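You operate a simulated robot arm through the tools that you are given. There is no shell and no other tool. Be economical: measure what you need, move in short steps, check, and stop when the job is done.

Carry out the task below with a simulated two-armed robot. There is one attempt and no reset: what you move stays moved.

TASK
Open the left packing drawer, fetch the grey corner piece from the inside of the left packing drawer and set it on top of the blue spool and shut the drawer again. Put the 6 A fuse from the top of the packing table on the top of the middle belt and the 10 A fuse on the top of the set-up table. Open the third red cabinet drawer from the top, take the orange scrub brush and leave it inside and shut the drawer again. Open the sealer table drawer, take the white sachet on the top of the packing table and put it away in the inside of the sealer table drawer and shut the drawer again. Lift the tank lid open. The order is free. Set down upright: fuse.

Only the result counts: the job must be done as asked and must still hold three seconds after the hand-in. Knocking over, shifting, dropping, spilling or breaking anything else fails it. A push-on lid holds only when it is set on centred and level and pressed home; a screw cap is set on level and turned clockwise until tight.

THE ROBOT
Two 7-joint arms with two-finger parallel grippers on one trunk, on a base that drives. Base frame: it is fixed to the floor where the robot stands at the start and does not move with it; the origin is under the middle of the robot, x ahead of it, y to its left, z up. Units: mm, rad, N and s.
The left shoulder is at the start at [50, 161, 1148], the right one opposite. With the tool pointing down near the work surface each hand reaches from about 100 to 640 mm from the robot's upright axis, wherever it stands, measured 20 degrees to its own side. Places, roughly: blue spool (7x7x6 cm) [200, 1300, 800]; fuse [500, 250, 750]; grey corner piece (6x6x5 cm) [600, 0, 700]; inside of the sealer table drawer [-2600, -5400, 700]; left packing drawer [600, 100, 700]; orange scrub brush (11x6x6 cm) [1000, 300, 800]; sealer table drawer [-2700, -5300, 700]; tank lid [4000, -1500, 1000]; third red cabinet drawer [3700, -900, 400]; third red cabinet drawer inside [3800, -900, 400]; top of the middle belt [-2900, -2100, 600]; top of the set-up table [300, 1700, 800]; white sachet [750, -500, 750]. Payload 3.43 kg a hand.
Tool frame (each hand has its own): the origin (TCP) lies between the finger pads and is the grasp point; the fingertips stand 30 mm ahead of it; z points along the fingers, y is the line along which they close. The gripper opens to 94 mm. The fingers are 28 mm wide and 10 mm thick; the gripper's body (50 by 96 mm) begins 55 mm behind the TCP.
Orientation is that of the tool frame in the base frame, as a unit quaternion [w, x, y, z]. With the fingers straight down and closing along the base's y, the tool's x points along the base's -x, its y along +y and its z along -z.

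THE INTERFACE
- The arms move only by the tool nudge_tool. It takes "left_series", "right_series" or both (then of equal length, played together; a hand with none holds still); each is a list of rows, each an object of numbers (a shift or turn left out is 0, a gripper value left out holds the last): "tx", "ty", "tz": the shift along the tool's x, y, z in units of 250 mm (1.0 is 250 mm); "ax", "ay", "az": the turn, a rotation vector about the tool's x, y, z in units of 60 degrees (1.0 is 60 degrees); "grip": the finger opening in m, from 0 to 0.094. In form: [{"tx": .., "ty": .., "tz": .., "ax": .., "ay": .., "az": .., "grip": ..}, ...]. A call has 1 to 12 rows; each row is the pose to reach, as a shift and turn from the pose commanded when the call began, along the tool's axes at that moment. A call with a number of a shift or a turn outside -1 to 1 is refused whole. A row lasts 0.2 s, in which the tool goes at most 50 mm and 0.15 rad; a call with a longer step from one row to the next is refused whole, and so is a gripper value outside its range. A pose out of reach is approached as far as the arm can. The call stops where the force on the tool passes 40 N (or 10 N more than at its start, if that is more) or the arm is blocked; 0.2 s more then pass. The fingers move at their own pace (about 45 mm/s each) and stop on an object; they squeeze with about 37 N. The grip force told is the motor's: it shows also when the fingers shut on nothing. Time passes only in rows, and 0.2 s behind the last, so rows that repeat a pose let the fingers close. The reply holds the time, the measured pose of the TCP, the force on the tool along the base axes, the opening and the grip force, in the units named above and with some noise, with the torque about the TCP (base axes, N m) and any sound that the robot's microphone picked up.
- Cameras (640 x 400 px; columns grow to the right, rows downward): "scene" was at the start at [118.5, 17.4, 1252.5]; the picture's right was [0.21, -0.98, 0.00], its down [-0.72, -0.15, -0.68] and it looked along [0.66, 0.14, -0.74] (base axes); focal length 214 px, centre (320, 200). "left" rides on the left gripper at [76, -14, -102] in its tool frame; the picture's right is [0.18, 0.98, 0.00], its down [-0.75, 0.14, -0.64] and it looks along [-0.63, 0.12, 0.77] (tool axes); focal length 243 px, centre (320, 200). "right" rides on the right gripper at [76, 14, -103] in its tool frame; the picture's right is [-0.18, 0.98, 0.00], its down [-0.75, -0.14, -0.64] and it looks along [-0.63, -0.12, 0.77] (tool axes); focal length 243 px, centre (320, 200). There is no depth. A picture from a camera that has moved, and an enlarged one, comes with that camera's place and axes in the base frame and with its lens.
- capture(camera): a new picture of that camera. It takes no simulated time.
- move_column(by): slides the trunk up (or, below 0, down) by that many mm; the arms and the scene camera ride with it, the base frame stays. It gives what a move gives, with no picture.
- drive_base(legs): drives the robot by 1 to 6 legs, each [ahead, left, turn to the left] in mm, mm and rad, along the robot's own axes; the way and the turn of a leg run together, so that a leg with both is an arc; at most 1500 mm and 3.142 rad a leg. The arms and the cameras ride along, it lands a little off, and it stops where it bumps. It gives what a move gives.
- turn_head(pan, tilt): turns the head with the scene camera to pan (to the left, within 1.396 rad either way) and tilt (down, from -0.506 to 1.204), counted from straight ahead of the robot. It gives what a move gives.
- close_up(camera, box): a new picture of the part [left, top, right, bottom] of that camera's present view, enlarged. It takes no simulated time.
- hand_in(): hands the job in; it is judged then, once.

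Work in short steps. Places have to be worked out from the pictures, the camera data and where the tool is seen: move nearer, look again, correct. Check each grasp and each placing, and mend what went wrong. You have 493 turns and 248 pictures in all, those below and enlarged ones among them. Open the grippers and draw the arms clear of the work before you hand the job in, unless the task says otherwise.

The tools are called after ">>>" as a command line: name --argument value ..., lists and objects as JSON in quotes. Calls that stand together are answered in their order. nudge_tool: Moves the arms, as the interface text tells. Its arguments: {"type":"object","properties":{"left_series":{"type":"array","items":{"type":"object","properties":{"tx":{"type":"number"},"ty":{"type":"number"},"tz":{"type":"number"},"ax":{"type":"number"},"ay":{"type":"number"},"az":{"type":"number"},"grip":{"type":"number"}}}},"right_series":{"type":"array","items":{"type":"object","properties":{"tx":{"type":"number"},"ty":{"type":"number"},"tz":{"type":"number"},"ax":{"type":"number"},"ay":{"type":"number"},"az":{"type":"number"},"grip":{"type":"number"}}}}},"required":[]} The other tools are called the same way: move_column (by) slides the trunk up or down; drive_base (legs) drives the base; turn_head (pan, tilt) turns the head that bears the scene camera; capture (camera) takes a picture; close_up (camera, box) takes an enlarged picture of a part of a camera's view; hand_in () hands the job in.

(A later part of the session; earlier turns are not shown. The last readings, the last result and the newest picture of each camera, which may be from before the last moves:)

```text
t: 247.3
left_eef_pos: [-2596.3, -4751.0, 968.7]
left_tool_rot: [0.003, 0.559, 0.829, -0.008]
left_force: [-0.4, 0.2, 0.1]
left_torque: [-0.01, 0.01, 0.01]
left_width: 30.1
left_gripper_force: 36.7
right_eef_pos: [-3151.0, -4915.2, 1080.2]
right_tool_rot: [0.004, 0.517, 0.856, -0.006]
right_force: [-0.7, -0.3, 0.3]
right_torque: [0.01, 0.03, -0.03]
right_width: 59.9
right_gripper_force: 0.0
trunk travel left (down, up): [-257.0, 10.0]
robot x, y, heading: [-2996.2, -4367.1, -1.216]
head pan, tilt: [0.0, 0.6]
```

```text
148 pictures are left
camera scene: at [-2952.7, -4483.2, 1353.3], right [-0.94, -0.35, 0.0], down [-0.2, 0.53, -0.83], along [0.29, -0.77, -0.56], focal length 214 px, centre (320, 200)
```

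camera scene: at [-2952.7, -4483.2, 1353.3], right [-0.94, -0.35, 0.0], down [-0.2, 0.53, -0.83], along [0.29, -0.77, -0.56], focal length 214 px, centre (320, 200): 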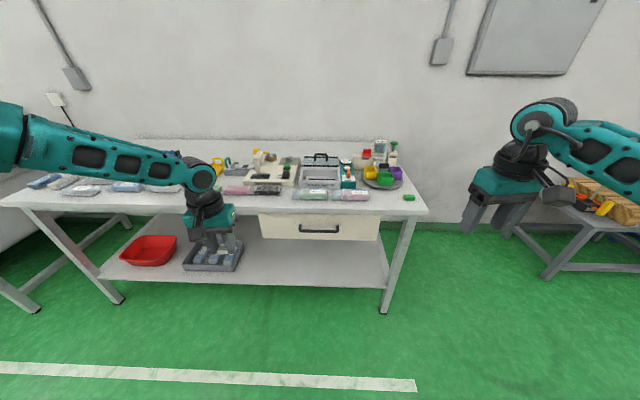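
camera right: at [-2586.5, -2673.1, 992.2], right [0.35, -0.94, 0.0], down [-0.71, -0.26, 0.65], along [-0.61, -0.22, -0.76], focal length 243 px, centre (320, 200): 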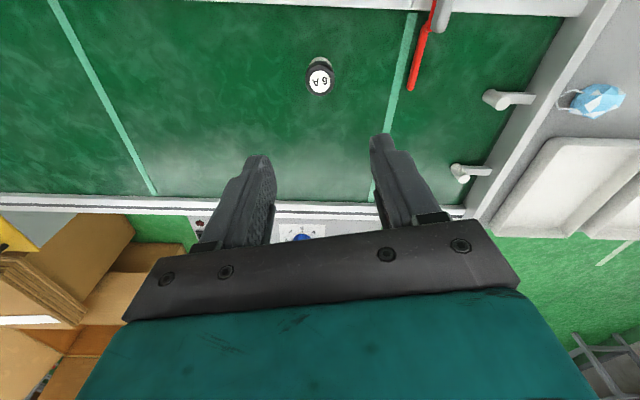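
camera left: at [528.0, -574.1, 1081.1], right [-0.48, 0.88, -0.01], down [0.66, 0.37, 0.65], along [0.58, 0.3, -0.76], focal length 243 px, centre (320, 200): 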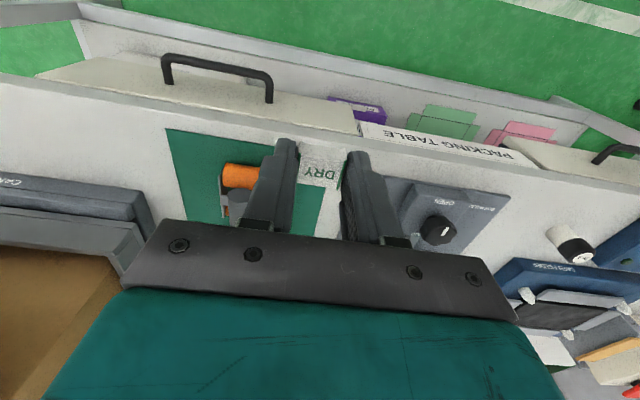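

The table is nearly square to me (turn −0.023 more). Handle is ~818 ahead. I position the base so the handle is ~520 ahead and slightly right, then reuse the earlier opening technique with the right hand.

>>> drive_base --legs '[[0, 0, -0.023], [0, 65, 0], [290, 0, 0]]'

>>> nudge_tool --right_series '[{"ty": 0.17, "az": 0.06}, {"ty": 0.34, "az": 0.125}, {"ty": 0.51, "az": 0.125}, {"ty": 0.68, "az": 0.125}, {"ty": 0.85, "az": 0.125}, {"ty": 0.98, "tx": 0.08, "az": 0.125}]' --left_series '[{"tz": -0.15}, {"tz": -0.3}, {"tz": -0.4, "tx": 0.1}, {"tz": -0.4, "tx": 0.2}, {"tz": -0.4, "tx": 0.3}, {"tz": -0.4, "tx": 0.3}]'

```text
t: 250.5
left_eef_pos: [-2450.2, -5011.6, 968.4]
left_tool_rot: [0.004, 0.569, 0.822, -0.008]
left_force: [0.2, -0.5, 0.6]
left_torque: [0.0, 0.0, -0.01]
left_width: 30.1
left_gripper_force: 37.0
right_eef_pos: [-3008.7, -5162.4, 1079.0]
right_tool_rot: [0.003, 0.527, 0.85, -0.006]
right_force: [-0.1, 0.6, 0.4]
right_torque: [-0.02, -0.06, -0.01]
right_width: 59.8
right_gripper_force: 0.0
trunk travel left (down, up): [-257.0, 10.0]
robot x, y, heading: [-2841.4, -4610.2, -1.239]
head pan, tilt: [0.0, 0.6]
```

```text
t: 251.9
left_eef_pos: [-2476.8, -4938.0, 1069.5]
left_tool_rot: [0.003, 0.568, 0.823, -0.009]
left_force: [0.0, 0.4, -0.2]
left_torque: [-0.01, 0.01, 0.01]
left_width: 30.0
left_gripper_force: 37.2
right_eef_pos: [-2797.9, -5035.2, 1078.4]
right_tool_rot: [0.004, 0.582, 0.813, -0.006]
right_force: [-0.4, -0.4, 0.1]
right_torque: [0.0, -0.03, -0.01]
right_width: 59.9
right_gripper_force: 0.0
trunk travel left (down, up): [-257.0, 10.0]
robot x, y, heading: [-2845.4, -4615.4, -1.244]
head pan, tilt: [0.0, 0.6]
```

Right hand is at 413 ahead, −90. Now I rotate it to the 45° handle-grip orientation and lower the column.

>>> nudge_tool --right_series '[{"ax": 0.049, "ay": -0.049, "az": -0.118}, {"ax": 0.098, "ay": -0.098, "az": -0.236}, {"ax": 0.147, "ay": -0.147, "az": -0.354}, {"ax": 0.195, "ay": -0.195, "az": -0.472}, {"ax": 0.244, "ay": -0.244, "az": -0.59}, {"ax": 0.293, "ay": -0.293, "az": -0.708}]'

>>> nudge_tool --right_series '[{"ax": 0.049, "ay": -0.049, "az": -0.118}, {"ax": 0.098, "ay": -0.098, "az": -0.236}, {"ax": 0.147, "ay": -0.147, "az": -0.354}, {"ax": 0.195, "ay": -0.195, "az": -0.472}, {"ax": 0.244, "ay": -0.244, "az": -0.59}, {"ax": 0.293, "ay": -0.293, "az": -0.708}]'

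>>> move_column --by -180

>>> capture --camera "right"

```text
t: 253.3
left_eef_pos: [-2478.1, -4938.7, 1068.0]
left_tool_rot: [0.003, 0.568, 0.823, -0.007]
left_force: [0.0, -0.1, 1.0]
left_torque: [0.0, -0.01, 0.0]
left_width: 30.2
left_gripper_force: 37.4
right_eef_pos: [-2798.1, -5035.6, 1077.9]
right_tool_rot: [0.036, 0.234, 0.948, -0.214]
right_force: [-0.7, -0.3, -0.6]
right_torque: [-0.01, 0.02, 0.0]
right_width: 60.1
right_gripper_force: 0.0
trunk travel left (down, up): [-257.0, 10.0]
robot x, y, heading: [-2847.7, -4615.1, -1.238]
head pan, tilt: [0.0, 0.6]
```

```text
t: 254.7
left_eef_pos: [-2477.8, -4938.3, 1068.3]
left_tool_rot: [0.003, 0.569, 0.822, -0.008]
left_force: [0.2, 0.7, 0.1]
left_torque: [0.0, -0.02, -0.02]
left_width: 29.9
left_gripper_force: 36.8
right_eef_pos: [-2797.7, -5035.0, 1077.7]
right_tool_rot: [0.062, -0.153, 0.908, -0.384]
right_force: [-0.3, 0.0, -0.9]
right_torque: [-0.03, -0.05, 0.0]
right_width: 60.2
right_gripper_force: 0.0
trunk travel left (down, up): [-257.0, 10.0]
robot x, y, heading: [-2843.4, -4616.1, -1.241]
head pan, tilt: [0.0, 0.6]
```

```text
t: 256.7
left_eef_pos: [-2477.5, -4938.5, 889.3]
left_tool_rot: [0.003, 0.568, 0.823, -0.007]
left_force: [0.5, -0.1, -0.4]
left_torque: [-0.02, -0.04, -0.02]
left_width: 30.0
left_gripper_force: 37.3
right_eef_pos: [-2798.2, -5035.9, 898.5]
right_tool_rot: [0.062, -0.152, 0.909, -0.384]
right_force: [0.2, 0.8, 1.1]
right_torque: [0.0, -0.06, 0.06]
right_width: 60.0
right_gripper_force: 0.1
trunk travel left (down, up): [-77.0, 190.0]
robot x, y, heading: [-2840.3, -4618.3, -1.238]
head pan, tilt: [0.0, 0.6]
```

```text
147 pictures are left
camera right: at [-2898.3, -4980.2, 960.3], right [-0.05, 0.71, -0.7], down [0.6, 0.59, 0.55], along [0.8, -0.39, -0.45], focal length 243 px, centre (320, 200)
```

right: 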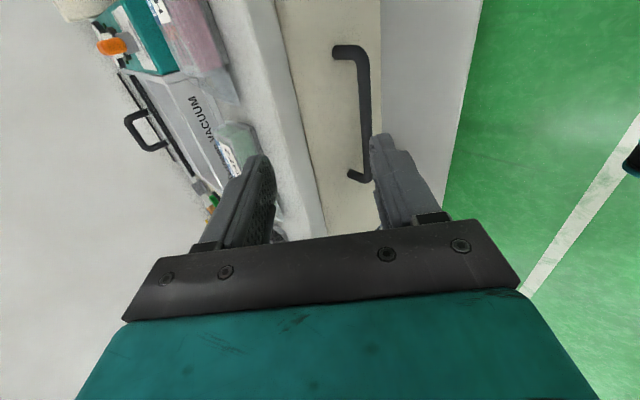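

Handle centre at about (-2700,-5119,720). I line up laterally and approach to ~45 mm short.

>>> nudge_tool --right_series '[{"tx": -0.13, "ty": 0.09}, {"tx": -0.264, "ty": 0.188, "grip": 0.045}, {"tx": -0.264, "ty": 0.188, "tz": 0.19}, {"tx": -0.264, "ty": 0.188, "tz": 0.38}, {"tx": -0.264, "ty": 0.188, "tz": 0.52}]'

>>> capture --camera "right"

```text
t: 257.9
left_eef_pos: [-2477.5, -4939.2, 888.0]
left_tool_rot: [0.003, 0.568, 0.823, -0.008]
left_force: [0.9, 0.2, 0.3]
left_torque: [-0.03, -0.01, -0.01]
left_width: 30.1
left_gripper_force: 37.1
right_eef_pos: [-2716.3, -5070.8, 772.2]
right_tool_rot: [0.061, -0.152, 0.909, -0.384]
right_force: [-0.8, -0.1, 0.3]
right_torque: [-0.03, -0.06, 0.0]
right_width: 45.1
right_gripper_force: 0.2
trunk travel left (down, up): [-77.0, 190.0]
robot x, y, heading: [-2844.0, -4612.6, -1.239]
head pan, tilt: [0.0, 0.6]
```

```text
146 pictures are left
camera right: at [-2816.6, -5016.6, 834.2], right [-0.05, 0.71, -0.7], down [0.6, 0.59, 0.55], along [0.8, -0.39, -0.45], focal length 243 px, centre (320, 200)
```

right: 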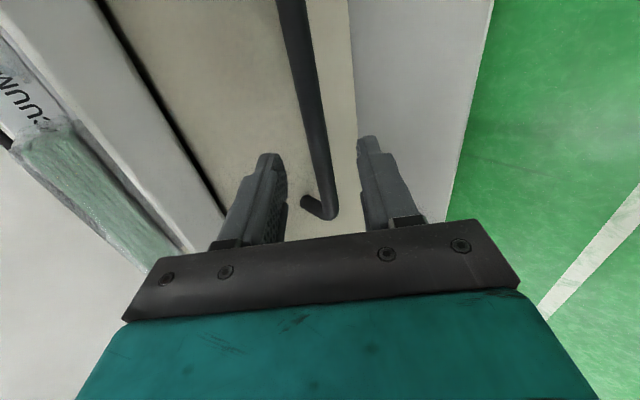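

The bar runs centrally between the fingers. I move ~30 mm in and close.

>>> nudge_tool --right_series '[{"tz": 0.06}, {"tz": 0.1}, {"tz": 0.13}]'

>>> capture --camera "right"

```text
t: 258.7
left_eef_pos: [-2478.1, -4938.4, 889.7]
left_tool_rot: [0.003, 0.568, 0.823, -0.008]
left_force: [0.1, 0.4, 0.6]
left_torque: [-0.03, -0.01, 0.04]
left_width: 30.2
left_gripper_force: 36.9
right_eef_pos: [-2709.7, -5092.3, 750.5]
right_tool_rot: [0.061, -0.152, 0.909, -0.384]
right_force: [-0.1, 0.0, 0.3]
right_torque: [0.0, 0.02, 0.01]
right_width: 44.8
right_gripper_force: 0.1
trunk travel left (down, up): [-77.0, 190.0]
robot x, y, heading: [-2841.9, -4614.4, -1.239]
head pan, tilt: [0.0, 0.6]
```

```text
145 pictures are left
camera right: at [-2809.5, -5038.2, 812.3], right [-0.05, 0.71, -0.7], down [0.6, 0.59, 0.55], along [0.8, -0.39, -0.45], focal length 243 px, centre (320, 200)
```

right: 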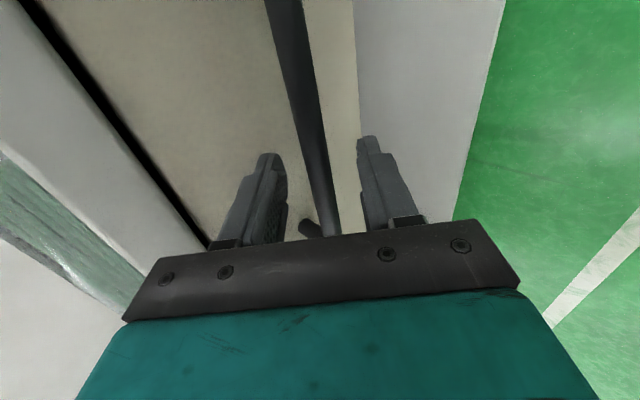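

Close on the bar.

>>> nudge_tool --right_series '[{"grip": 0.02}, {"grip": 0.0}, {"grip": 0.0}, {"grip": 0.0}]'

>>> capture --camera "right"

```text
t: 259.7
left_eef_pos: [-2477.6, -4938.2, 888.9]
left_tool_rot: [0.004, 0.569, 0.823, -0.008]
left_force: [0.7, -0.6, -0.1]
left_torque: [-0.01, 0.02, -0.04]
left_width: 30.2
left_gripper_force: 36.6
right_eef_pos: [-2709.6, -5093.0, 751.1]
right_tool_rot: [0.063, -0.151, 0.909, -0.384]
right_force: [-0.2, -1.6, 2.7]
right_torque: [0.05, -0.34, -0.51]
right_width: 13.9
right_gripper_force: 44.8
trunk travel left (down, up): [-77.0, 190.0]
robot x, y, heading: [-2841.8, -4619.8, -1.242]
head pan, tilt: [0.0, 0.6]
```

```text
144 pictures are left
camera right: at [-2809.4, -5038.1, 812.9], right [-0.05, 0.71, -0.7], down [0.6, 0.59, 0.55], along [0.8, -0.39, -0.45], focal length 243 px, centre (320, 200)
```

right: 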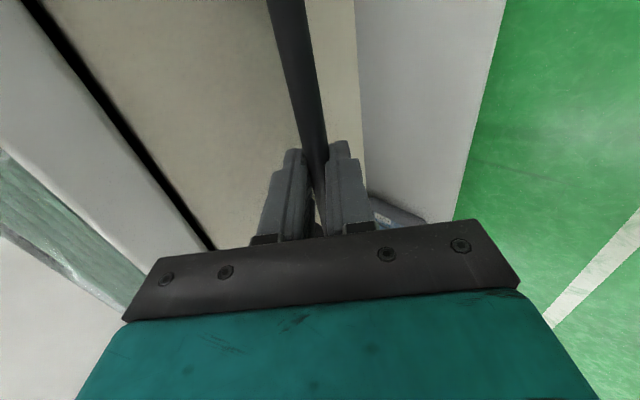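

Gripped (13.9 mm). I pull by driving back 230 mm and look.

>>> drive_base --legs '[[-220, 0, 0]]'

>>> turn_head --pan 0.0 --tilt 0.95

>>> capture --camera "scene"

```text
t: 261.4
left_eef_pos: [-2548.6, -4733.6, 888.6]
left_tool_rot: [0.002, 0.569, 0.823, -0.009]
left_force: [0.8, 0.2, -0.6]
left_torque: [0.01, 0.0, 0.02]
left_width: 29.9
left_gripper_force: 36.7
right_eef_pos: [-2776.9, -4886.0, 751.0]
right_tool_rot: [0.064, -0.153, 0.909, -0.383]
right_force: [18.8, 5.6, 2.1]
right_torque: [0.28, -0.94, -0.23]
right_width: 13.6
right_gripper_force: 45.3
trunk travel left (down, up): [-77.0, 190.0]
robot x, y, heading: [-2916.2, -4412.1, -1.238]
head pan, tilt: [0.0, 0.6]
```

```text
t: 262.2
left_eef_pos: [-2548.5, -4732.6, 888.3]
left_tool_rot: [0.002, 0.568, 0.823, -0.008]
left_force: [-0.2, -0.2, -0.4]
left_torque: [0.0, 0.0, -0.01]
left_width: 30.1
left_gripper_force: 37.5
right_eef_pos: [-2776.3, -4886.1, 750.5]
right_tool_rot: [0.064, -0.154, 0.909, -0.383]
right_force: [4.5, 1.9, 0.6]
right_torque: [0.05, -0.05, -1.14]
right_width: 13.8
right_gripper_force: 44.8
trunk travel left (down, up): [-77.0, 190.0]
robot x, y, heading: [-2913.7, -4411.2, -1.237]
head pan, tilt: [0.0, 0.949]
```

```text
143 pictures are left
camera scene: at [-2875.9, -4514.6, 1144.8], right [-0.94, -0.33, 0.0], down [-0.27, 0.77, -0.58], along [0.19, -0.55, -0.81], focal length 214 px, centre (320, 200)
```

scene: 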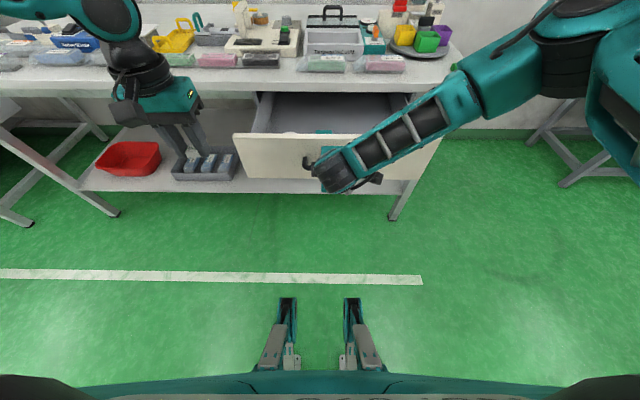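

The drawer is open ~217 mm. The left arm needs to get closer, so I release the handle, retreat the right hand up, and drive forward.

>>> nudge_tool --right_series '[{"grip": 0.03}, {"grip": 0.035}, {"tz": -0.1}, {"tz": -0.28}, {"tz": -0.46}, {"tz": -0.64}, {"tz": -0.76}]'

>>> drive_base --legs '[[110, 0, 0]]'

>>> capture --camera "left"

>>> capture --camera "scene"

```text
t: 263.8
left_eef_pos: [-2548.6, -4733.1, 888.5]
left_tool_rot: [0.003, 0.569, 0.823, -0.007]
left_force: [0.0, 0.2, 0.5]
left_torque: [0.01, 0.01, -0.01]
left_width: 30.1
left_gripper_force: 37.3
right_eef_pos: [-2822.6, -4756.9, 883.5]
right_tool_rot: [0.064, -0.155, 0.909, -0.383]
right_force: [0.4, 0.4, -0.6]
right_torque: [-0.03, 0.01, -0.04]
right_width: 34.7
right_gripper_force: 0.0
trunk travel left (down, up): [-77.0, 190.0]
robot x, y, heading: [-2913.8, -4410.3, -1.233]
head pan, tilt: [0.0, 0.949]
```

```text
t: 265.0
left_eef_pos: [-2511.6, -4837.7, 888.6]
left_tool_rot: [0.004, 0.569, 0.823, -0.007]
left_force: [-0.5, -0.3, -0.8]
left_torque: [0.02, -0.02, 0.04]
left_width: 30.3
left_gripper_force: 37.4
right_eef_pos: [-2785.9, -4861.0, 883.3]
right_tool_rot: [0.064, -0.153, 0.909, -0.382]
right_force: [0.6, -0.2, -0.3]
right_torque: [-0.02, 0.0, 0.0]
right_width: 34.8
right_gripper_force: 0.1
trunk travel left (down, up): [-77.0, 190.0]
robot x, y, heading: [-2880.9, -4514.7, -1.238]
head pan, tilt: [0.0, 0.949]
```

```text
142 pictures are left
camera left: at [-2552.9, -4768.4, 991.1], right [0.85, 0.52, -0.01], down [0.4, -0.64, 0.65], along [0.33, -0.56, -0.76], focal length 243 px, centre (320, 200)
```

left: 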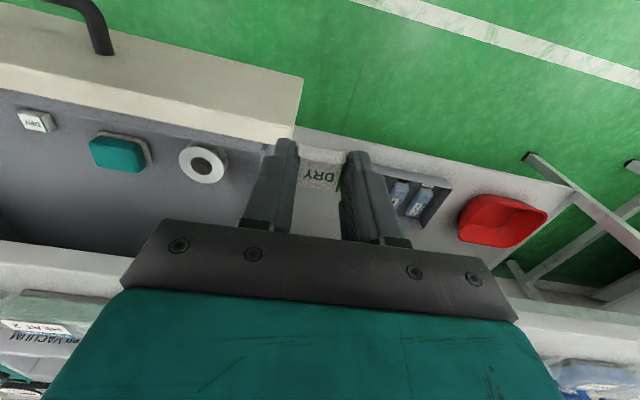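

```text
141 pictures are left
camera scene: at [-2840.3, -4618.9, 1144.7], right [-0.95, -0.33, 0.0], down [-0.27, 0.77, -0.58], along [0.19, -0.55, -0.81], focal length 214 px, centre (320, 200)
```

scene: 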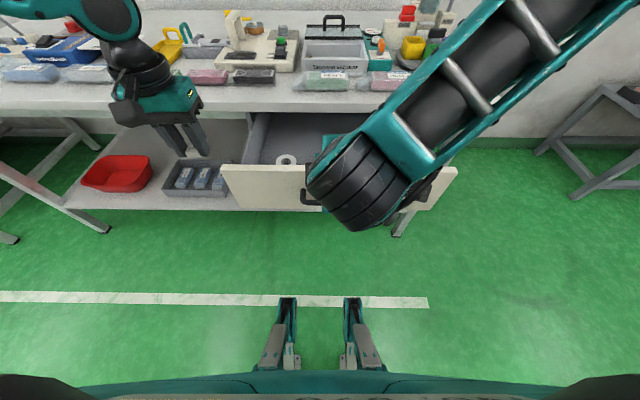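

Inside are another sachet, a teal piece and a tape roll, with free floor just behind the front panel. I shift the base right 150 mm so the left arm can reach that free strip.

>>> drive_base --legs '[[0, -150, 0]]'

>>> nudge_tool --left_series '[{"tx": -0.1, "ty": -0.08}, {"tx": -0.26, "ty": -0.17}]'

>>> capture --camera "left"

```text
t: 267.0
left_eef_pos: [-2653.5, -4886.4, 889.8]
left_tool_rot: [0.003, 0.568, 0.823, -0.008]
left_force: [-0.2, -0.3, -0.7]
left_torque: [0.01, -0.01, -0.01]
left_width: 30.2
left_gripper_force: 37.1
right_eef_pos: [-2926.9, -4909.7, 882.1]
right_tool_rot: [0.064, -0.153, 0.909, -0.383]
right_force: [0.5, 0.8, 0.0]
right_torque: [-0.03, -0.01, 0.02]
right_width: 35.1
right_gripper_force: 0.0
trunk travel left (down, up): [-77.0, 190.0]
robot x, y, heading: [-3016.2, -4562.0, -1.24]
head pan, tilt: [0.0, 0.949]
```

```text
t: 267.6
left_eef_pos: [-2670.9, -4961.8, 888.3]
left_tool_rot: [0.003, 0.569, 0.822, -0.008]
left_force: [-0.7, -0.6, 0.3]
left_torque: [-0.03, 0.02, -0.01]
left_width: 30.1
left_gripper_force: 37.6
right_eef_pos: [-2927.4, -4910.9, 881.8]
right_tool_rot: [0.064, -0.154, 0.909, -0.382]
right_force: [0.2, 0.5, -0.4]
right_torque: [0.01, 0.05, 0.01]
right_width: 34.9
right_gripper_force: 0.0
trunk travel left (down, up): [-77.0, 190.0]
robot x, y, heading: [-3019.2, -4561.3, -1.241]
head pan, tilt: [0.0, 0.949]
```

```text
140 pictures are left
camera left: at [-2710.5, -4893.4, 992.4], right [0.85, 0.52, -0.01], down [0.4, -0.64, 0.65], along [0.33, -0.56, -0.76], focal length 243 px, centre (320, 200)
```

left: 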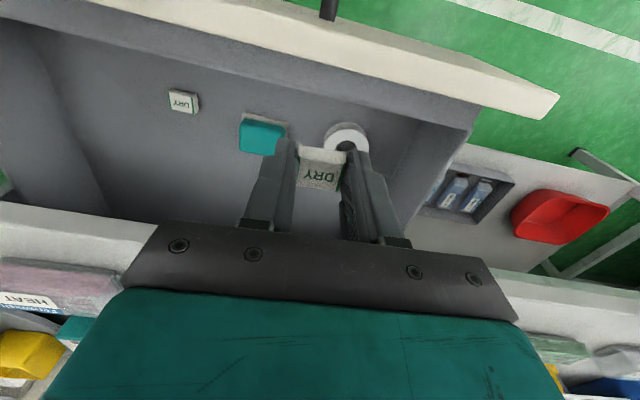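

The free spot is between panel, roll and teal piece; I shift 22 mm ahead and right and lower to z≈790 to look again.

>>> nudge_tool --left_series '[{"tx": -0.085, "ty": -0.088}, {"tx": -0.085, "ty": -0.088, "tz": 0.18}, {"tx": -0.085, "ty": -0.088, "tz": 0.36}]'

>>> capture --camera "left"

```text
t: 268.4
left_eef_pos: [-2672.2, -4960.6, 816.9]
left_tool_rot: [0.004, 0.568, 0.823, -0.009]
left_force: [0.0, 0.1, -1.0]
left_torque: [0.03, -0.01, 0.02]
left_width: 30.0
left_gripper_force: 37.0
left hand out of reach, approached as far as the arm can: row 1, 2, 3
right_eef_pos: [-2927.9, -4910.8, 883.1]
right_tool_rot: [0.064, -0.154, 0.908, -0.383]
right_force: [0.6, -0.8, 0.3]
right_torque: [0.0, 0.03, 0.0]
right_width: 35.0
right_gripper_force: 0.0
trunk travel left (down, up): [-77.0, 190.0]
robot x, y, heading: [-3018.4, -4558.8, -1.243]
head pan, tilt: [0.0, 0.949]
```

```text
139 pictures are left
camera left: at [-2711.5, -4891.0, 919.6], right [0.85, 0.52, -0.01], down [0.4, -0.64, 0.65], along [0.33, -0.56, -0.76], focal length 243 px, centre (320, 200)
```

left: 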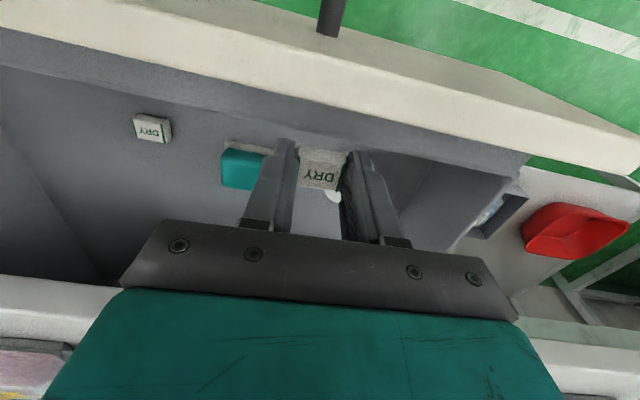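

The arm didn't shift; I use the base for the 22 mm ahead/right shift, then lower with the column.

>>> drive_base --legs '[[20, -24, 0]]'

>>> move_column --by -40

>>> capture --camera "left"

```text
t: 269.3
left_eef_pos: [-2686.8, -4987.3, 818.0]
left_tool_rot: [0.003, 0.568, 0.823, -0.008]
left_force: [0.3, 0.9, 0.1]
left_torque: [-0.02, 0.02, -0.03]
left_width: 30.2
left_gripper_force: 37.1
right_eef_pos: [-2945.5, -4937.2, 882.8]
right_tool_rot: [0.065, -0.154, 0.909, -0.383]
right_force: [-0.6, 1.1, -0.1]
right_torque: [0.03, 0.02, 0.0]
right_width: 35.1
right_gripper_force: 0.1
trunk travel left (down, up): [-77.0, 190.0]
robot x, y, heading: [-3038.4, -4587.7, -1.239]
head pan, tilt: [0.0, 0.949]
```

```text
t: 270.1
left_eef_pos: [-2687.3, -4987.2, 778.9]
left_tool_rot: [0.003, 0.568, 0.823, -0.009]
left_force: [0.3, 0.8, -0.7]
left_torque: [-0.01, 0.03, -0.02]
left_width: 30.2
left_gripper_force: 37.0
right_eef_pos: [-2944.2, -4936.5, 843.4]
right_tool_rot: [0.064, -0.153, 0.909, -0.383]
right_force: [-0.8, -0.2, -0.5]
right_torque: [0.01, 0.02, 0.01]
right_width: 35.2
right_gripper_force: 0.1
trunk travel left (down, up): [-37.0, 230.0]
robot x, y, heading: [-3034.0, -4588.9, -1.236]
head pan, tilt: [0.0, 0.949]
```

```text
138 pictures are left
camera left: at [-2727.7, -4917.6, 880.1], right [0.85, 0.52, -0.01], down [0.4, -0.64, 0.65], along [0.33, -0.56, -0.76], focal length 243 px, centre (320, 200)
```

left: 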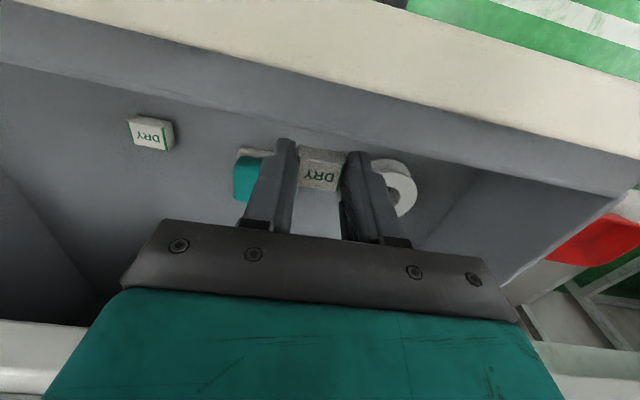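

Lateral gap between teal piece and roll is centred; I need ~28 mm more ahead to clear the inner wall.

>>> drive_base --legs '[[28, 0, 0]]'

>>> move_column --by -30

>>> capture --camera "left"

```text
t: 270.9
left_eef_pos: [-2678.0, -5013.3, 776.9]
left_tool_rot: [0.003, 0.569, 0.823, -0.008]
left_force: [0.2, -0.3, 0.5]
left_torque: [0.01, 0.03, -0.02]
left_width: 30.0
left_gripper_force: 36.5
right_eef_pos: [-2934.9, -4962.9, 842.3]
right_tool_rot: [0.064, -0.154, 0.909, -0.383]
right_force: [-1.3, 0.1, 0.1]
right_torque: [0.01, 0.0, 0.02]
right_width: 34.9
right_gripper_force: 0.0
trunk travel left (down, up): [-37.0, 230.0]
robot x, y, heading: [-3023.8, -4616.4, -1.242]
head pan, tilt: [0.0, 0.949]
```

```text
t: 271.7
left_eef_pos: [-2677.9, -5013.4, 748.1]
left_tool_rot: [0.003, 0.569, 0.823, -0.009]
left_force: [-0.1, 0.7, 0.3]
left_torque: [-0.02, -0.01, 0.02]
left_width: 30.0
left_gripper_force: 36.7
right_eef_pos: [-2933.6, -4964.0, 813.2]
right_tool_rot: [0.064, -0.153, 0.908, -0.384]
right_force: [-0.6, -1.5, 6.3]
right_torque: [-0.16, -0.07, -0.01]
right_width: 37.6
right_gripper_force: 2.7
trunk travel left (down, up): [-7.0, 260.0]
robot x, y, heading: [-3025.8, -4615.5, -1.239]
head pan, tilt: [0.0, 0.949]
```

```text
137 pictures are left
camera left: at [-2718.6, -4943.9, 850.1], right [0.85, 0.52, -0.01], down [0.4, -0.64, 0.65], along [0.33, -0.56, -0.76], focal length 243 px, centre (320, 200)
```

left: 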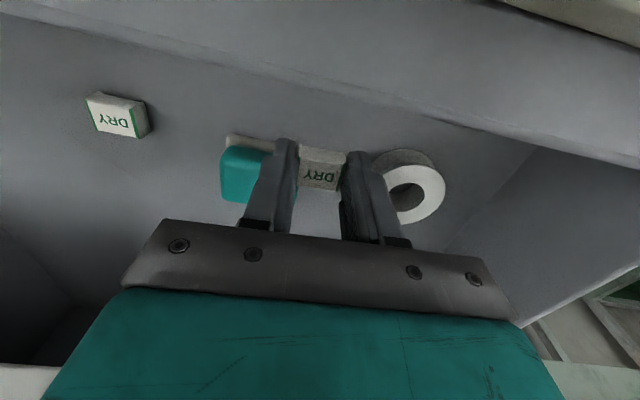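

The right hand is touching the drawer's front edge (6 N); I lift it 70 mm right away, then lower the left hand.

>>> nudge_tool --right_series '[{"tz": -0.1, "ty": -0.1}, {"tz": -0.2, "ty": -0.2}, {"tz": -0.3, "ty": -0.3}]'

>>> nudge_tool --left_series '[{"tz": 0.03}, {"tz": 0.06}, {"tz": 0.08}]'

>>> capture --camera "left"

```text
t: 272.5
left_eef_pos: [-2676.7, -5012.6, 746.5]
left_tool_rot: [0.003, 0.568, 0.823, -0.008]
left_force: [-0.1, -0.2, -0.6]
left_torque: [-0.02, -0.02, 0.0]
left_width: 29.8
left_gripper_force: 37.0
right_eef_pos: [-2933.7, -4962.2, 919.1]
right_tool_rot: [0.065, -0.153, 0.909, -0.382]
right_force: [0.3, -0.2, -0.1]
right_torque: [0.02, -0.02, 0.0]
right_width: 35.1
right_gripper_force: 0.1
trunk travel left (down, up): [-7.0, 260.0]
robot x, y, heading: [-3026.9, -4612.8, -1.247]
head pan, tilt: [0.0, 0.949]
```

```text
t: 273.3
left_eef_pos: [-2674.1, -5005.6, 733.2]
left_tool_rot: [0.004, 0.569, 0.823, -0.009]
left_force: [-0.3, -0.9, -0.1]
left_torque: [-0.02, 0.02, 0.01]
left_width: 30.0
left_gripper_force: 37.2
left hand out of reach, approached as far as the arm can: row 1, 2, 3
right_eef_pos: [-2935.4, -4960.1, 919.5]
right_tool_rot: [0.065, -0.154, 0.908, -0.384]
right_force: [0.4, 0.4, 0.5]
right_torque: [0.02, -0.03, -0.03]
right_width: 35.0
right_gripper_force: 0.1
trunk travel left (down, up): [-7.0, 260.0]
robot x, y, heading: [-3022.4, -4617.1, -1.241]
head pan, tilt: [0.0, 0.949]
```

```text
136 pictures are left
camera left: at [-2715.1, -4936.8, 834.9], right [0.85, 0.52, -0.01], down [0.4, -0.64, 0.65], along [0.33, -0.56, -0.76], focal length 243 px, centre (320, 200)
```

left: 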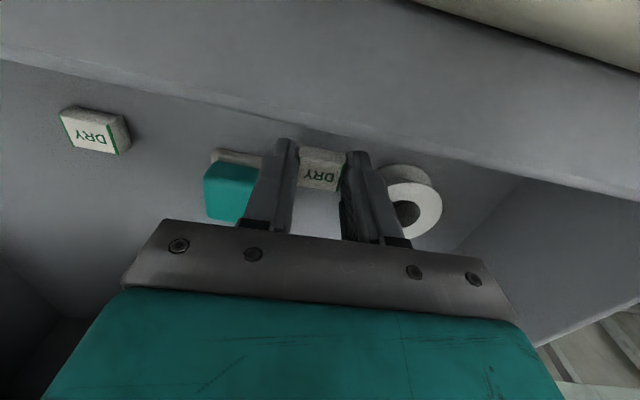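

I lower the last 7 mm of column travel, move base 6 mm ahead, and press down a bit more with the arm.

>>> move_column --by -7

>>> nudge_tool --left_series '[{"tz": 0.03, "tx": 0.02}, {"tz": 0.06, "tx": 0.04}]'

>>> close_up --camera "left" --box '[180, 90, 460, 250]'

```text
t: 273.8
left_eef_pos: [-2675.2, -5006.4, 726.3]
left_tool_rot: [0.004, 0.568, 0.823, -0.009]
left_force: [-0.6, 0.1, -0.3]
left_torque: [-0.01, -0.01, -0.05]
left_width: 30.0
left_gripper_force: 36.9
right_eef_pos: [-2934.4, -4960.3, 912.3]
right_tool_rot: [0.063, -0.154, 0.909, -0.383]
right_force: [-1.0, 0.5, -0.1]
right_torque: [-0.03, 0.0, -0.02]
right_width: 35.2
right_gripper_force: 0.0
trunk travel left (down, up): [0.0, 267.0]
robot x, y, heading: [-3026.3, -4612.7, -1.238]
head pan, tilt: [0.0, 0.949]
```

```text
t: 274.4
left_eef_pos: [-2676.6, -4995.6, 712.4]
left_tool_rot: [0.004, 0.568, 0.823, -0.01]
left_force: [-0.1, 0.2, 4.1]
left_torque: [0.2, 0.08, -0.04]
left_width: 30.2
left_gripper_force: 36.9
right_eef_pos: [-2936.3, -4961.6, 913.3]
right_tool_rot: [0.065, -0.154, 0.909, -0.383]
right_force: [0.3, -0.4, -0.1]
right_torque: [-0.03, -0.02, 0.01]
right_width: 34.7
right_gripper_force: 0.1
trunk travel left (down, up): [0.0, 267.0]
robot x, y, heading: [-3028.6, -4611.7, -1.242]
head pan, tilt: [0.0, 0.949]
```

```text
2.29 times, centred on (320, 170) of left
camera zoom: at [-2717.9, -4926.0, 814.5], right [0.85, 0.52, -0.01], down [0.4, -0.64, 0.65], along [0.33, -0.56, -0.76], focal length 555 px, centre (320, 269)
```

zoom: 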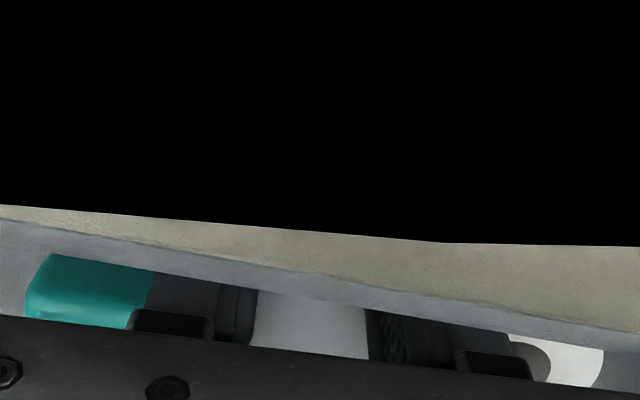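

4 N contact at z 712 — the sachet is on the floor. I open a little and rise.

>>> nudge_tool --left_series '[{"grip": 0.04}, {"grip": 0.04}, {"grip": 0.042}]'

>>> move_column --by 120

>>> capture --camera "left"

```text
t: 275.2
left_eef_pos: [-2677.8, -4996.1, 711.4]
left_tool_rot: [0.003, 0.569, 0.822, -0.009]
left_force: [1.0, -0.9, 5.6]
left_torque: [0.54, 0.26, -0.01]
left_width: 41.7
left_gripper_force: 0.0
right_eef_pos: [-2934.7, -4961.6, 912.6]
right_tool_rot: [0.065, -0.154, 0.909, -0.383]
right_force: [0.5, -0.4, 0.1]
right_torque: [0.01, -0.01, 0.0]
right_width: 35.2
right_gripper_force: 0.1
trunk travel left (down, up): [0.0, 267.0]
robot x, y, heading: [-3028.5, -4616.5, -1.244]
head pan, tilt: [0.0, 0.949]
```

```text
t: 276.7
left_eef_pos: [-2677.2, -4994.7, 832.4]
left_tool_rot: [0.004, 0.568, 0.823, -0.009]
left_force: [0.0, 0.3, 0.3]
left_torque: [0.05, -0.02, 0.01]
left_width: 42.0
left_gripper_force: 0.0
right_eef_pos: [-2934.0, -4962.4, 1032.6]
right_tool_rot: [0.063, -0.154, 0.909, -0.383]
right_force: [1.0, -0.2, 0.2]
right_torque: [0.02, 0.0, 0.0]
right_width: 35.1
right_gripper_force: 0.1
trunk travel left (down, up): [-120.0, 147.0]
robot x, y, heading: [-3028.6, -4617.9, -1.239]
head pan, tilt: [0.0, 0.949]
```

```text
134 pictures are left
camera left: at [-2717.8, -4926.0, 933.9], right [0.85, 0.52, -0.01], down [0.4, -0.64, 0.65], along [0.33, -0.56, -0.76], focal length 243 px, centre (320, 200)
```

left: 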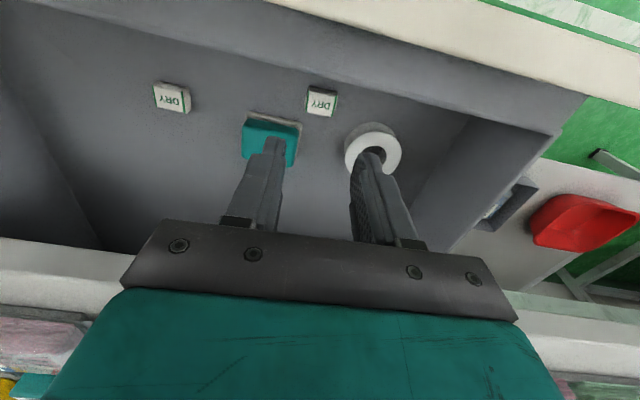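

The sachet lies in the drawer. I move back to the earlier pulling position, return the right hand to the handle pose, and raise the left hand.

>>> drive_base --legs '[[-158, 0, 0], [0, 176, 0]]'

>>> nudge_tool --right_series '[{"tz": 0.1, "ty": 0.1}, {"tz": 0.2, "ty": 0.2}, {"tz": 0.3, "ty": 0.3}, {"tz": 0.4, "ty": 0.3}, {"tz": 0.5, "ty": 0.3}, {"tz": 0.55, "ty": 0.3}]' --left_series '[{"tz": -0.15}, {"tz": -0.3}, {"tz": -0.45}, {"tz": -0.5, "tx": 0.1}, {"tz": -0.5, "tx": 0.2}, {"tz": -0.5, "tx": 0.25}]'

>>> move_column --by -43

>>> capture --camera "right"

```text
t: 279.9
left_eef_pos: [-2561.6, -4787.9, 832.6]
left_tool_rot: [0.003, 0.568, 0.823, -0.009]
left_force: [-0.8, -1.1, -0.6]
left_torque: [0.01, 0.0, 0.02]
left_width: 42.2
left_gripper_force: 0.1
right_eef_pos: [-2818.9, -4753.8, 1032.8]
right_tool_rot: [0.063, -0.154, 0.909, -0.383]
right_force: [0.8, 0.5, 0.5]
right_torque: [0.0, 0.01, 0.0]
right_width: 34.9
right_gripper_force: 0.0
trunk travel left (down, up): [-120.0, 147.0]
robot x, y, heading: [-2909.0, -4408.6, -1.238]
head pan, tilt: [0.0, 0.949]
```

```text
t: 281.3
left_eef_pos: [-2582.7, -4727.2, 955.4]
left_tool_rot: [0.003, 0.569, 0.822, -0.008]
left_force: [0.0, 0.5, 0.6]
left_torque: [0.0, 0.0, -0.02]
left_width: 42.1
left_gripper_force: 0.1
right_eef_pos: [-2804.1, -4799.4, 883.0]
right_tool_rot: [0.064, -0.154, 0.909, -0.383]
right_force: [0.2, -0.2, -0.6]
right_torque: [0.02, -0.02, 0.02]
right_width: 35.0
right_gripper_force: 0.1
trunk travel left (down, up): [-120.0, 147.0]
robot x, y, heading: [-2906.9, -4405.2, -1.236]
head pan, tilt: [0.0, 0.949]
```

```text
t: 282.2
left_eef_pos: [-2583.6, -4727.9, 913.2]
left_tool_rot: [0.004, 0.569, 0.822, -0.009]
left_force: [0.0, 0.1, 0.2]
left_torque: [0.01, 0.02, 0.0]
left_width: 42.0
left_gripper_force: 0.0
right_eef_pos: [-2804.7, -4797.9, 840.1]
right_tool_rot: [0.065, -0.154, 0.909, -0.382]
right_force: [-0.4, 0.2, 0.3]
right_torque: [-0.03, -0.02, -0.03]
right_width: 34.8
right_gripper_force: 0.0
trunk travel left (down, up): [-77.0, 190.0]
robot x, y, heading: [-2910.9, -4410.1, -1.246]
head pan, tilt: [0.0, 0.949]
```

```text
133 pictures are left
camera right: at [-2905.4, -4743.9, 902.0], right [-0.05, 0.71, -0.7], down [0.59, 0.59, 0.55], along [0.8, -0.39, -0.45], focal length 243 px, centre (320, 200)
```

right: 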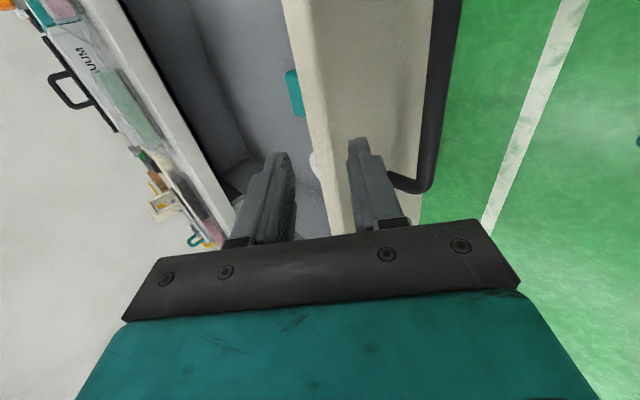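

The geometry matches the earlier retreat line; I go back in 127 mm to the handle and regrip.

>>> nudge_tool --right_series '[{"tz": 0.15, "grip": 0.042}, {"tz": 0.3}, {"tz": 0.42}]'

>>> capture --camera "right"

```text
t: 282.9
left_eef_pos: [-2584.8, -4727.0, 913.4]
left_tool_rot: [0.003, 0.568, 0.823, -0.009]
left_force: [-0.2, -0.6, 0.1]
left_torque: [0.02, -0.01, -0.03]
left_width: 42.2
left_gripper_force: 0.0
right_eef_pos: [-2781.3, -4864.5, 789.6]
right_tool_rot: [0.068, -0.148, 0.902, -0.399]
right_force: [-2.5, -3.2, 17.9]
right_torque: [0.22, 0.14, -0.59]
right_width: 55.9
right_gripper_force: 12.1
trunk travel left (down, up): [-77.0, 190.0]
robot x, y, heading: [-2910.6, -4407.3, -1.239]
head pan, tilt: [0.0, 0.949]
stopped in row 3 (right hand): the force on the tool passed its limit at 80 N (the readings are from after the stop); the commanded pose is now the measured one
```

```text
132 pictures are left
camera right: at [-2882.0, -4808.8, 848.2], right [-0.04, 0.69, -0.73], down [0.59, 0.6, 0.54], along [0.81, -0.41, -0.43], focal length 243 px, centre (320, 200)
```

right: 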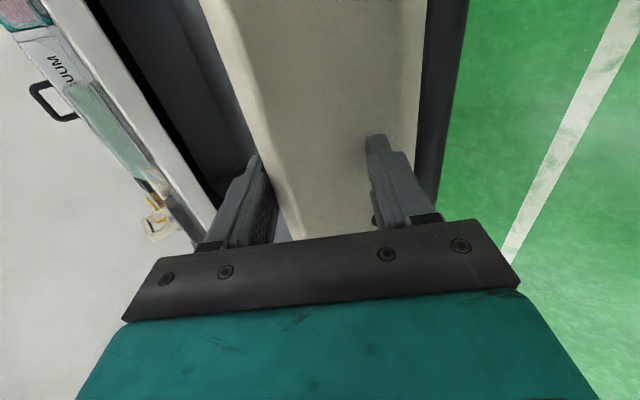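

The drawer has moved further out, so the fingers struck the panel's top edge. I retreat at once and reassess.

>>> nudge_tool --right_series '[{"tz": -0.1}, {"tz": -0.28}, {"tz": -0.46}, {"tz": -0.6}]'

>>> capture --camera "scene"

>>> capture --camera "right"

```text
t: 283.9
left_eef_pos: [-2582.8, -4727.5, 911.9]
left_tool_rot: [0.003, 0.568, 0.823, -0.009]
left_force: [0.6, 0.0, -0.2]
left_torque: [0.01, 0.0, -0.01]
left_width: 42.0
left_gripper_force: 0.1
right_eef_pos: [-2817.8, -4758.7, 887.8]
right_tool_rot: [0.067, -0.151, 0.904, -0.394]
right_force: [0.2, -0.3, -0.4]
right_torque: [0.01, 0.0, 0.01]
right_width: 41.9
right_gripper_force: 0.0
trunk travel left (down, up): [-77.0, 190.0]
robot x, y, heading: [-2908.7, -4410.4, -1.242]
head pan, tilt: [0.0, 0.949]
```

```text
131 pictures are left
camera scene: at [-2872.9, -4512.8, 1145.1], right [-0.95, -0.33, 0.0], down [-0.27, 0.77, -0.58], along [0.19, -0.55, -0.81], focal length 214 px, centre (320, 200)
```

scene: 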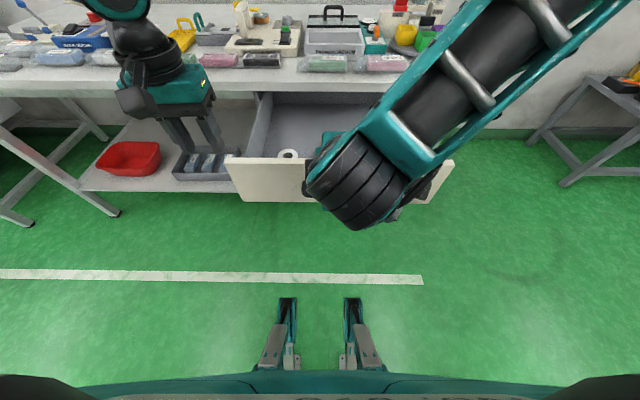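

```text
130 pictures are left
camera right: at [-2918.9, -4703.4, 947.3], right [-0.04, 0.69, -0.72], down [0.59, 0.6, 0.54], along [0.81, -0.4, -0.43], focal length 243 px, centre (320, 200)
```

right: 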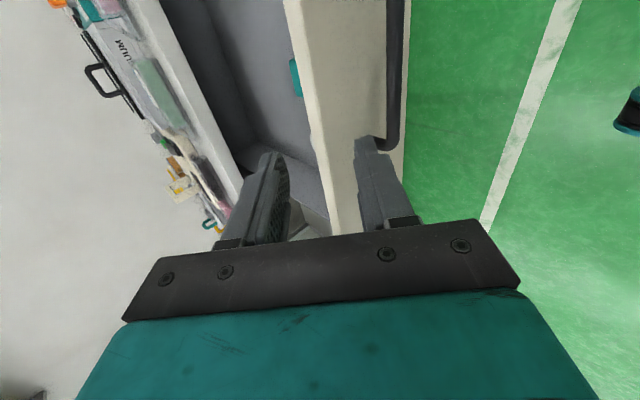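

The drawer has slid out about 80 mm more (300 mm total). I back the base 83 mm and approach the handle again, checking midway.

>>> drive_base --legs '[[-83, 0, 0]]'

>>> nudge_tool --right_series '[{"tz": 0.18}, {"tz": 0.36}, {"tz": 0.54}]'

>>> capture --camera "right"

```text
t: 285.0
left_eef_pos: [-2610.1, -4648.2, 913.2]
left_tool_rot: [0.004, 0.568, 0.823, -0.008]
left_force: [-0.4, 0.2, -1.0]
left_torque: [0.0, 0.0, 0.02]
left_width: 42.2
left_gripper_force: 0.1
right_eef_pos: [-2844.3, -4681.2, 887.4]
right_tool_rot: [0.067, -0.151, 0.904, -0.394]
right_force: [-0.2, 0.6, 0.1]
right_torque: [-0.04, 0.03, -0.01]
right_width: 42.1
right_gripper_force: 0.1
trunk travel left (down, up): [-77.0, 190.0]
robot x, y, heading: [-2935.4, -4328.2, -1.238]
head pan, tilt: [0.0, 0.949]
```

```text
t: 285.8
left_eef_pos: [-2610.9, -4649.1, 911.9]
left_tool_rot: [0.004, 0.569, 0.823, -0.009]
left_force: [-0.4, -1.0, -0.8]
left_torque: [-0.01, 0.0, 0.01]
left_width: 42.2
left_gripper_force: 0.0
right_eef_pos: [-2811.1, -4776.4, 794.5]
right_tool_rot: [0.068, -0.15, 0.904, -0.394]
right_force: [0.3, 0.2, -0.4]
right_torque: [-0.01, -0.03, 0.0]
right_width: 42.0
right_gripper_force: 0.1
trunk travel left (down, up): [-77.0, 190.0]
robot x, y, heading: [-2937.9, -4328.5, -1.24]
head pan, tilt: [0.0, 0.949]
```

```text
129 pictures are left
camera right: at [-2913.2, -4720.2, 854.6], right [-0.04, 0.69, -0.72], down [0.59, 0.6, 0.54], along [0.81, -0.4, -0.43], focal length 243 px, centre (320, 200)
```

right: 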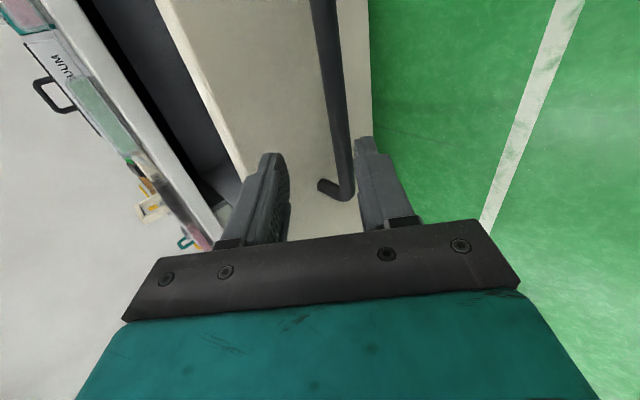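

Bar is between the fingers, nearer the lower one; shift 7 mm and go 55 mm in, then close.

>>> nudge_tool --right_series '[{"ty": 0.03, "tz": 0.05}, {"ty": 0.03, "tz": 0.14}, {"ty": 0.03, "tz": 0.21}]'

>>> capture --camera "right"

```text
t: 286.6
left_eef_pos: [-2610.6, -4649.0, 912.4]
left_tool_rot: [0.004, 0.569, 0.822, -0.009]
left_force: [-0.4, -0.7, -0.2]
left_torque: [-0.01, 0.03, -0.03]
left_width: 42.0
left_gripper_force: 0.0
right_eef_pos: [-2800.7, -4805.4, 752.1]
right_tool_rot: [0.066, -0.151, 0.905, -0.393]
right_force: [-0.3, -0.5, 0.4]
right_torque: [0.02, 0.01, 0.01]
right_width: 41.8
right_gripper_force: 0.0
trunk travel left (down, up): [-77.0, 190.0]
robot x, y, heading: [-2937.3, -4326.7, -1.237]
head pan, tilt: [0.0, 0.949]
```

```text
128 pictures are left
camera right: at [-2902.6, -4750.7, 813.3], right [-0.04, 0.69, -0.72], down [0.59, 0.6, 0.54], along [0.81, -0.4, -0.43], focal length 243 px, centre (320, 200)
```

right: 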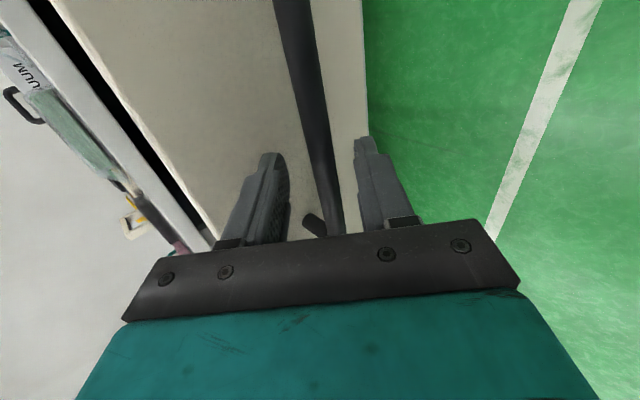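

Same picture as before the first grip. Close, then push by driving forward 270 mm.

>>> nudge_tool --right_series '[{"grip": 0.02}, {"grip": 0.0}, {"grip": 0.0}, {"grip": 0.0}]'

>>> drive_base --legs '[[260, 0, 0]]'

>>> capture --camera "scene"

```text
t: 287.6
left_eef_pos: [-2609.1, -4649.7, 911.7]
left_tool_rot: [0.003, 0.569, 0.823, -0.008]
left_force: [0.4, -0.3, 0.2]
left_torque: [-0.02, 0.02, -0.02]
left_width: 41.8
left_gripper_force: 0.1
right_eef_pos: [-2801.6, -4804.6, 752.2]
right_tool_rot: [0.067, -0.151, 0.905, -0.393]
right_force: [0.3, 1.9, -11.4]
right_torque: [0.28, -0.27, 0.12]
right_width: 13.4
right_gripper_force: 45.4
trunk travel left (down, up): [-77.0, 190.0]
robot x, y, heading: [-2934.3, -4326.7, -1.237]
head pan, tilt: [0.0, 0.949]
```

```text
t: 289.5
left_eef_pos: [-2527.2, -4893.8, 911.9]
left_tool_rot: [0.003, 0.569, 0.822, -0.007]
left_force: [0.4, 0.3, -0.4]
left_torque: [0.01, 0.02, 0.02]
left_width: 42.1
left_gripper_force: 0.1
right_eef_pos: [-2721.2, -5050.3, 753.1]
right_tool_rot: [0.065, -0.149, 0.905, -0.394]
right_force: [-14.5, -4.0, -16.7]
right_torque: [0.15, 0.19, -0.14]
right_width: 13.7
right_gripper_force: 44.6
trunk travel left (down, up): [-77.0, 190.0]
robot x, y, heading: [-2854.2, -4568.7, -1.237]
head pan, tilt: [0.0, 0.949]
```

```text
127 pictures are left
camera scene: at [-2816.9, -4679.0, 1144.9], right [-0.95, -0.33, 0.0], down [-0.26, 0.77, -0.58], along [0.19, -0.55, -0.81], focal length 214 px, centre (320, 200)
```

scene: 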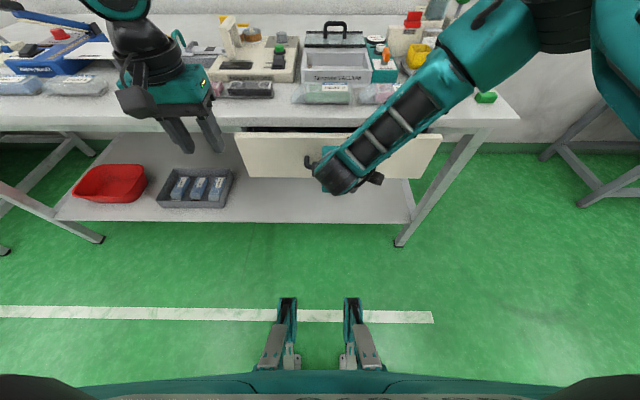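

About 44 mm remain; push 50 mm (stops on force).

>>> drive_base --legs '[[50, 0, 0]]'

>>> capture --camera "scene"

```text
t: 290.4
left_eef_pos: [-2511.5, -4937.3, 912.3]
left_tool_rot: [0.004, 0.569, 0.822, -0.01]
left_force: [0.5, -0.4, 0.3]
left_torque: [-0.01, 0.04, -0.02]
left_width: 42.0
left_gripper_force: 0.0
right_eef_pos: [-2706.0, -5092.4, 750.5]
right_tool_rot: [0.064, -0.152, 0.906, -0.389]
right_force: [-14.7, 22.2, -11.1]
right_torque: [0.56, -0.51, 0.25]
right_width: 13.6
right_gripper_force: 44.9
trunk travel left (down, up): [-77.0, 190.0]
robot x, y, heading: [-2837.3, -4613.8, -1.239]
head pan, tilt: [0.0, 0.949]
```

```text
126 pictures are left
camera scene: at [-2801.1, -4723.4, 1144.9], right [-0.95, -0.33, 0.0], down [-0.26, 0.77, -0.58], along [0.19, -0.55, -0.81], focal length 214 px, centre (320, 200)
```

scene: 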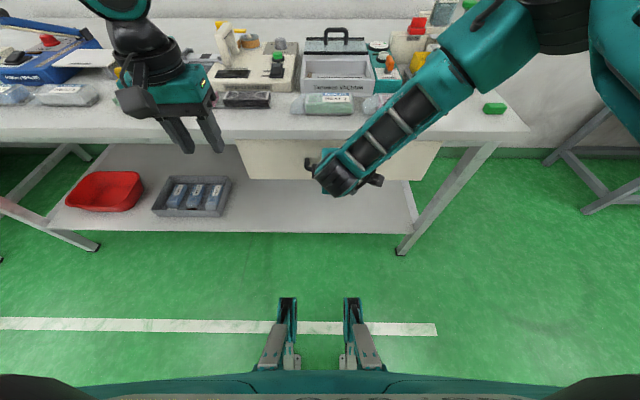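

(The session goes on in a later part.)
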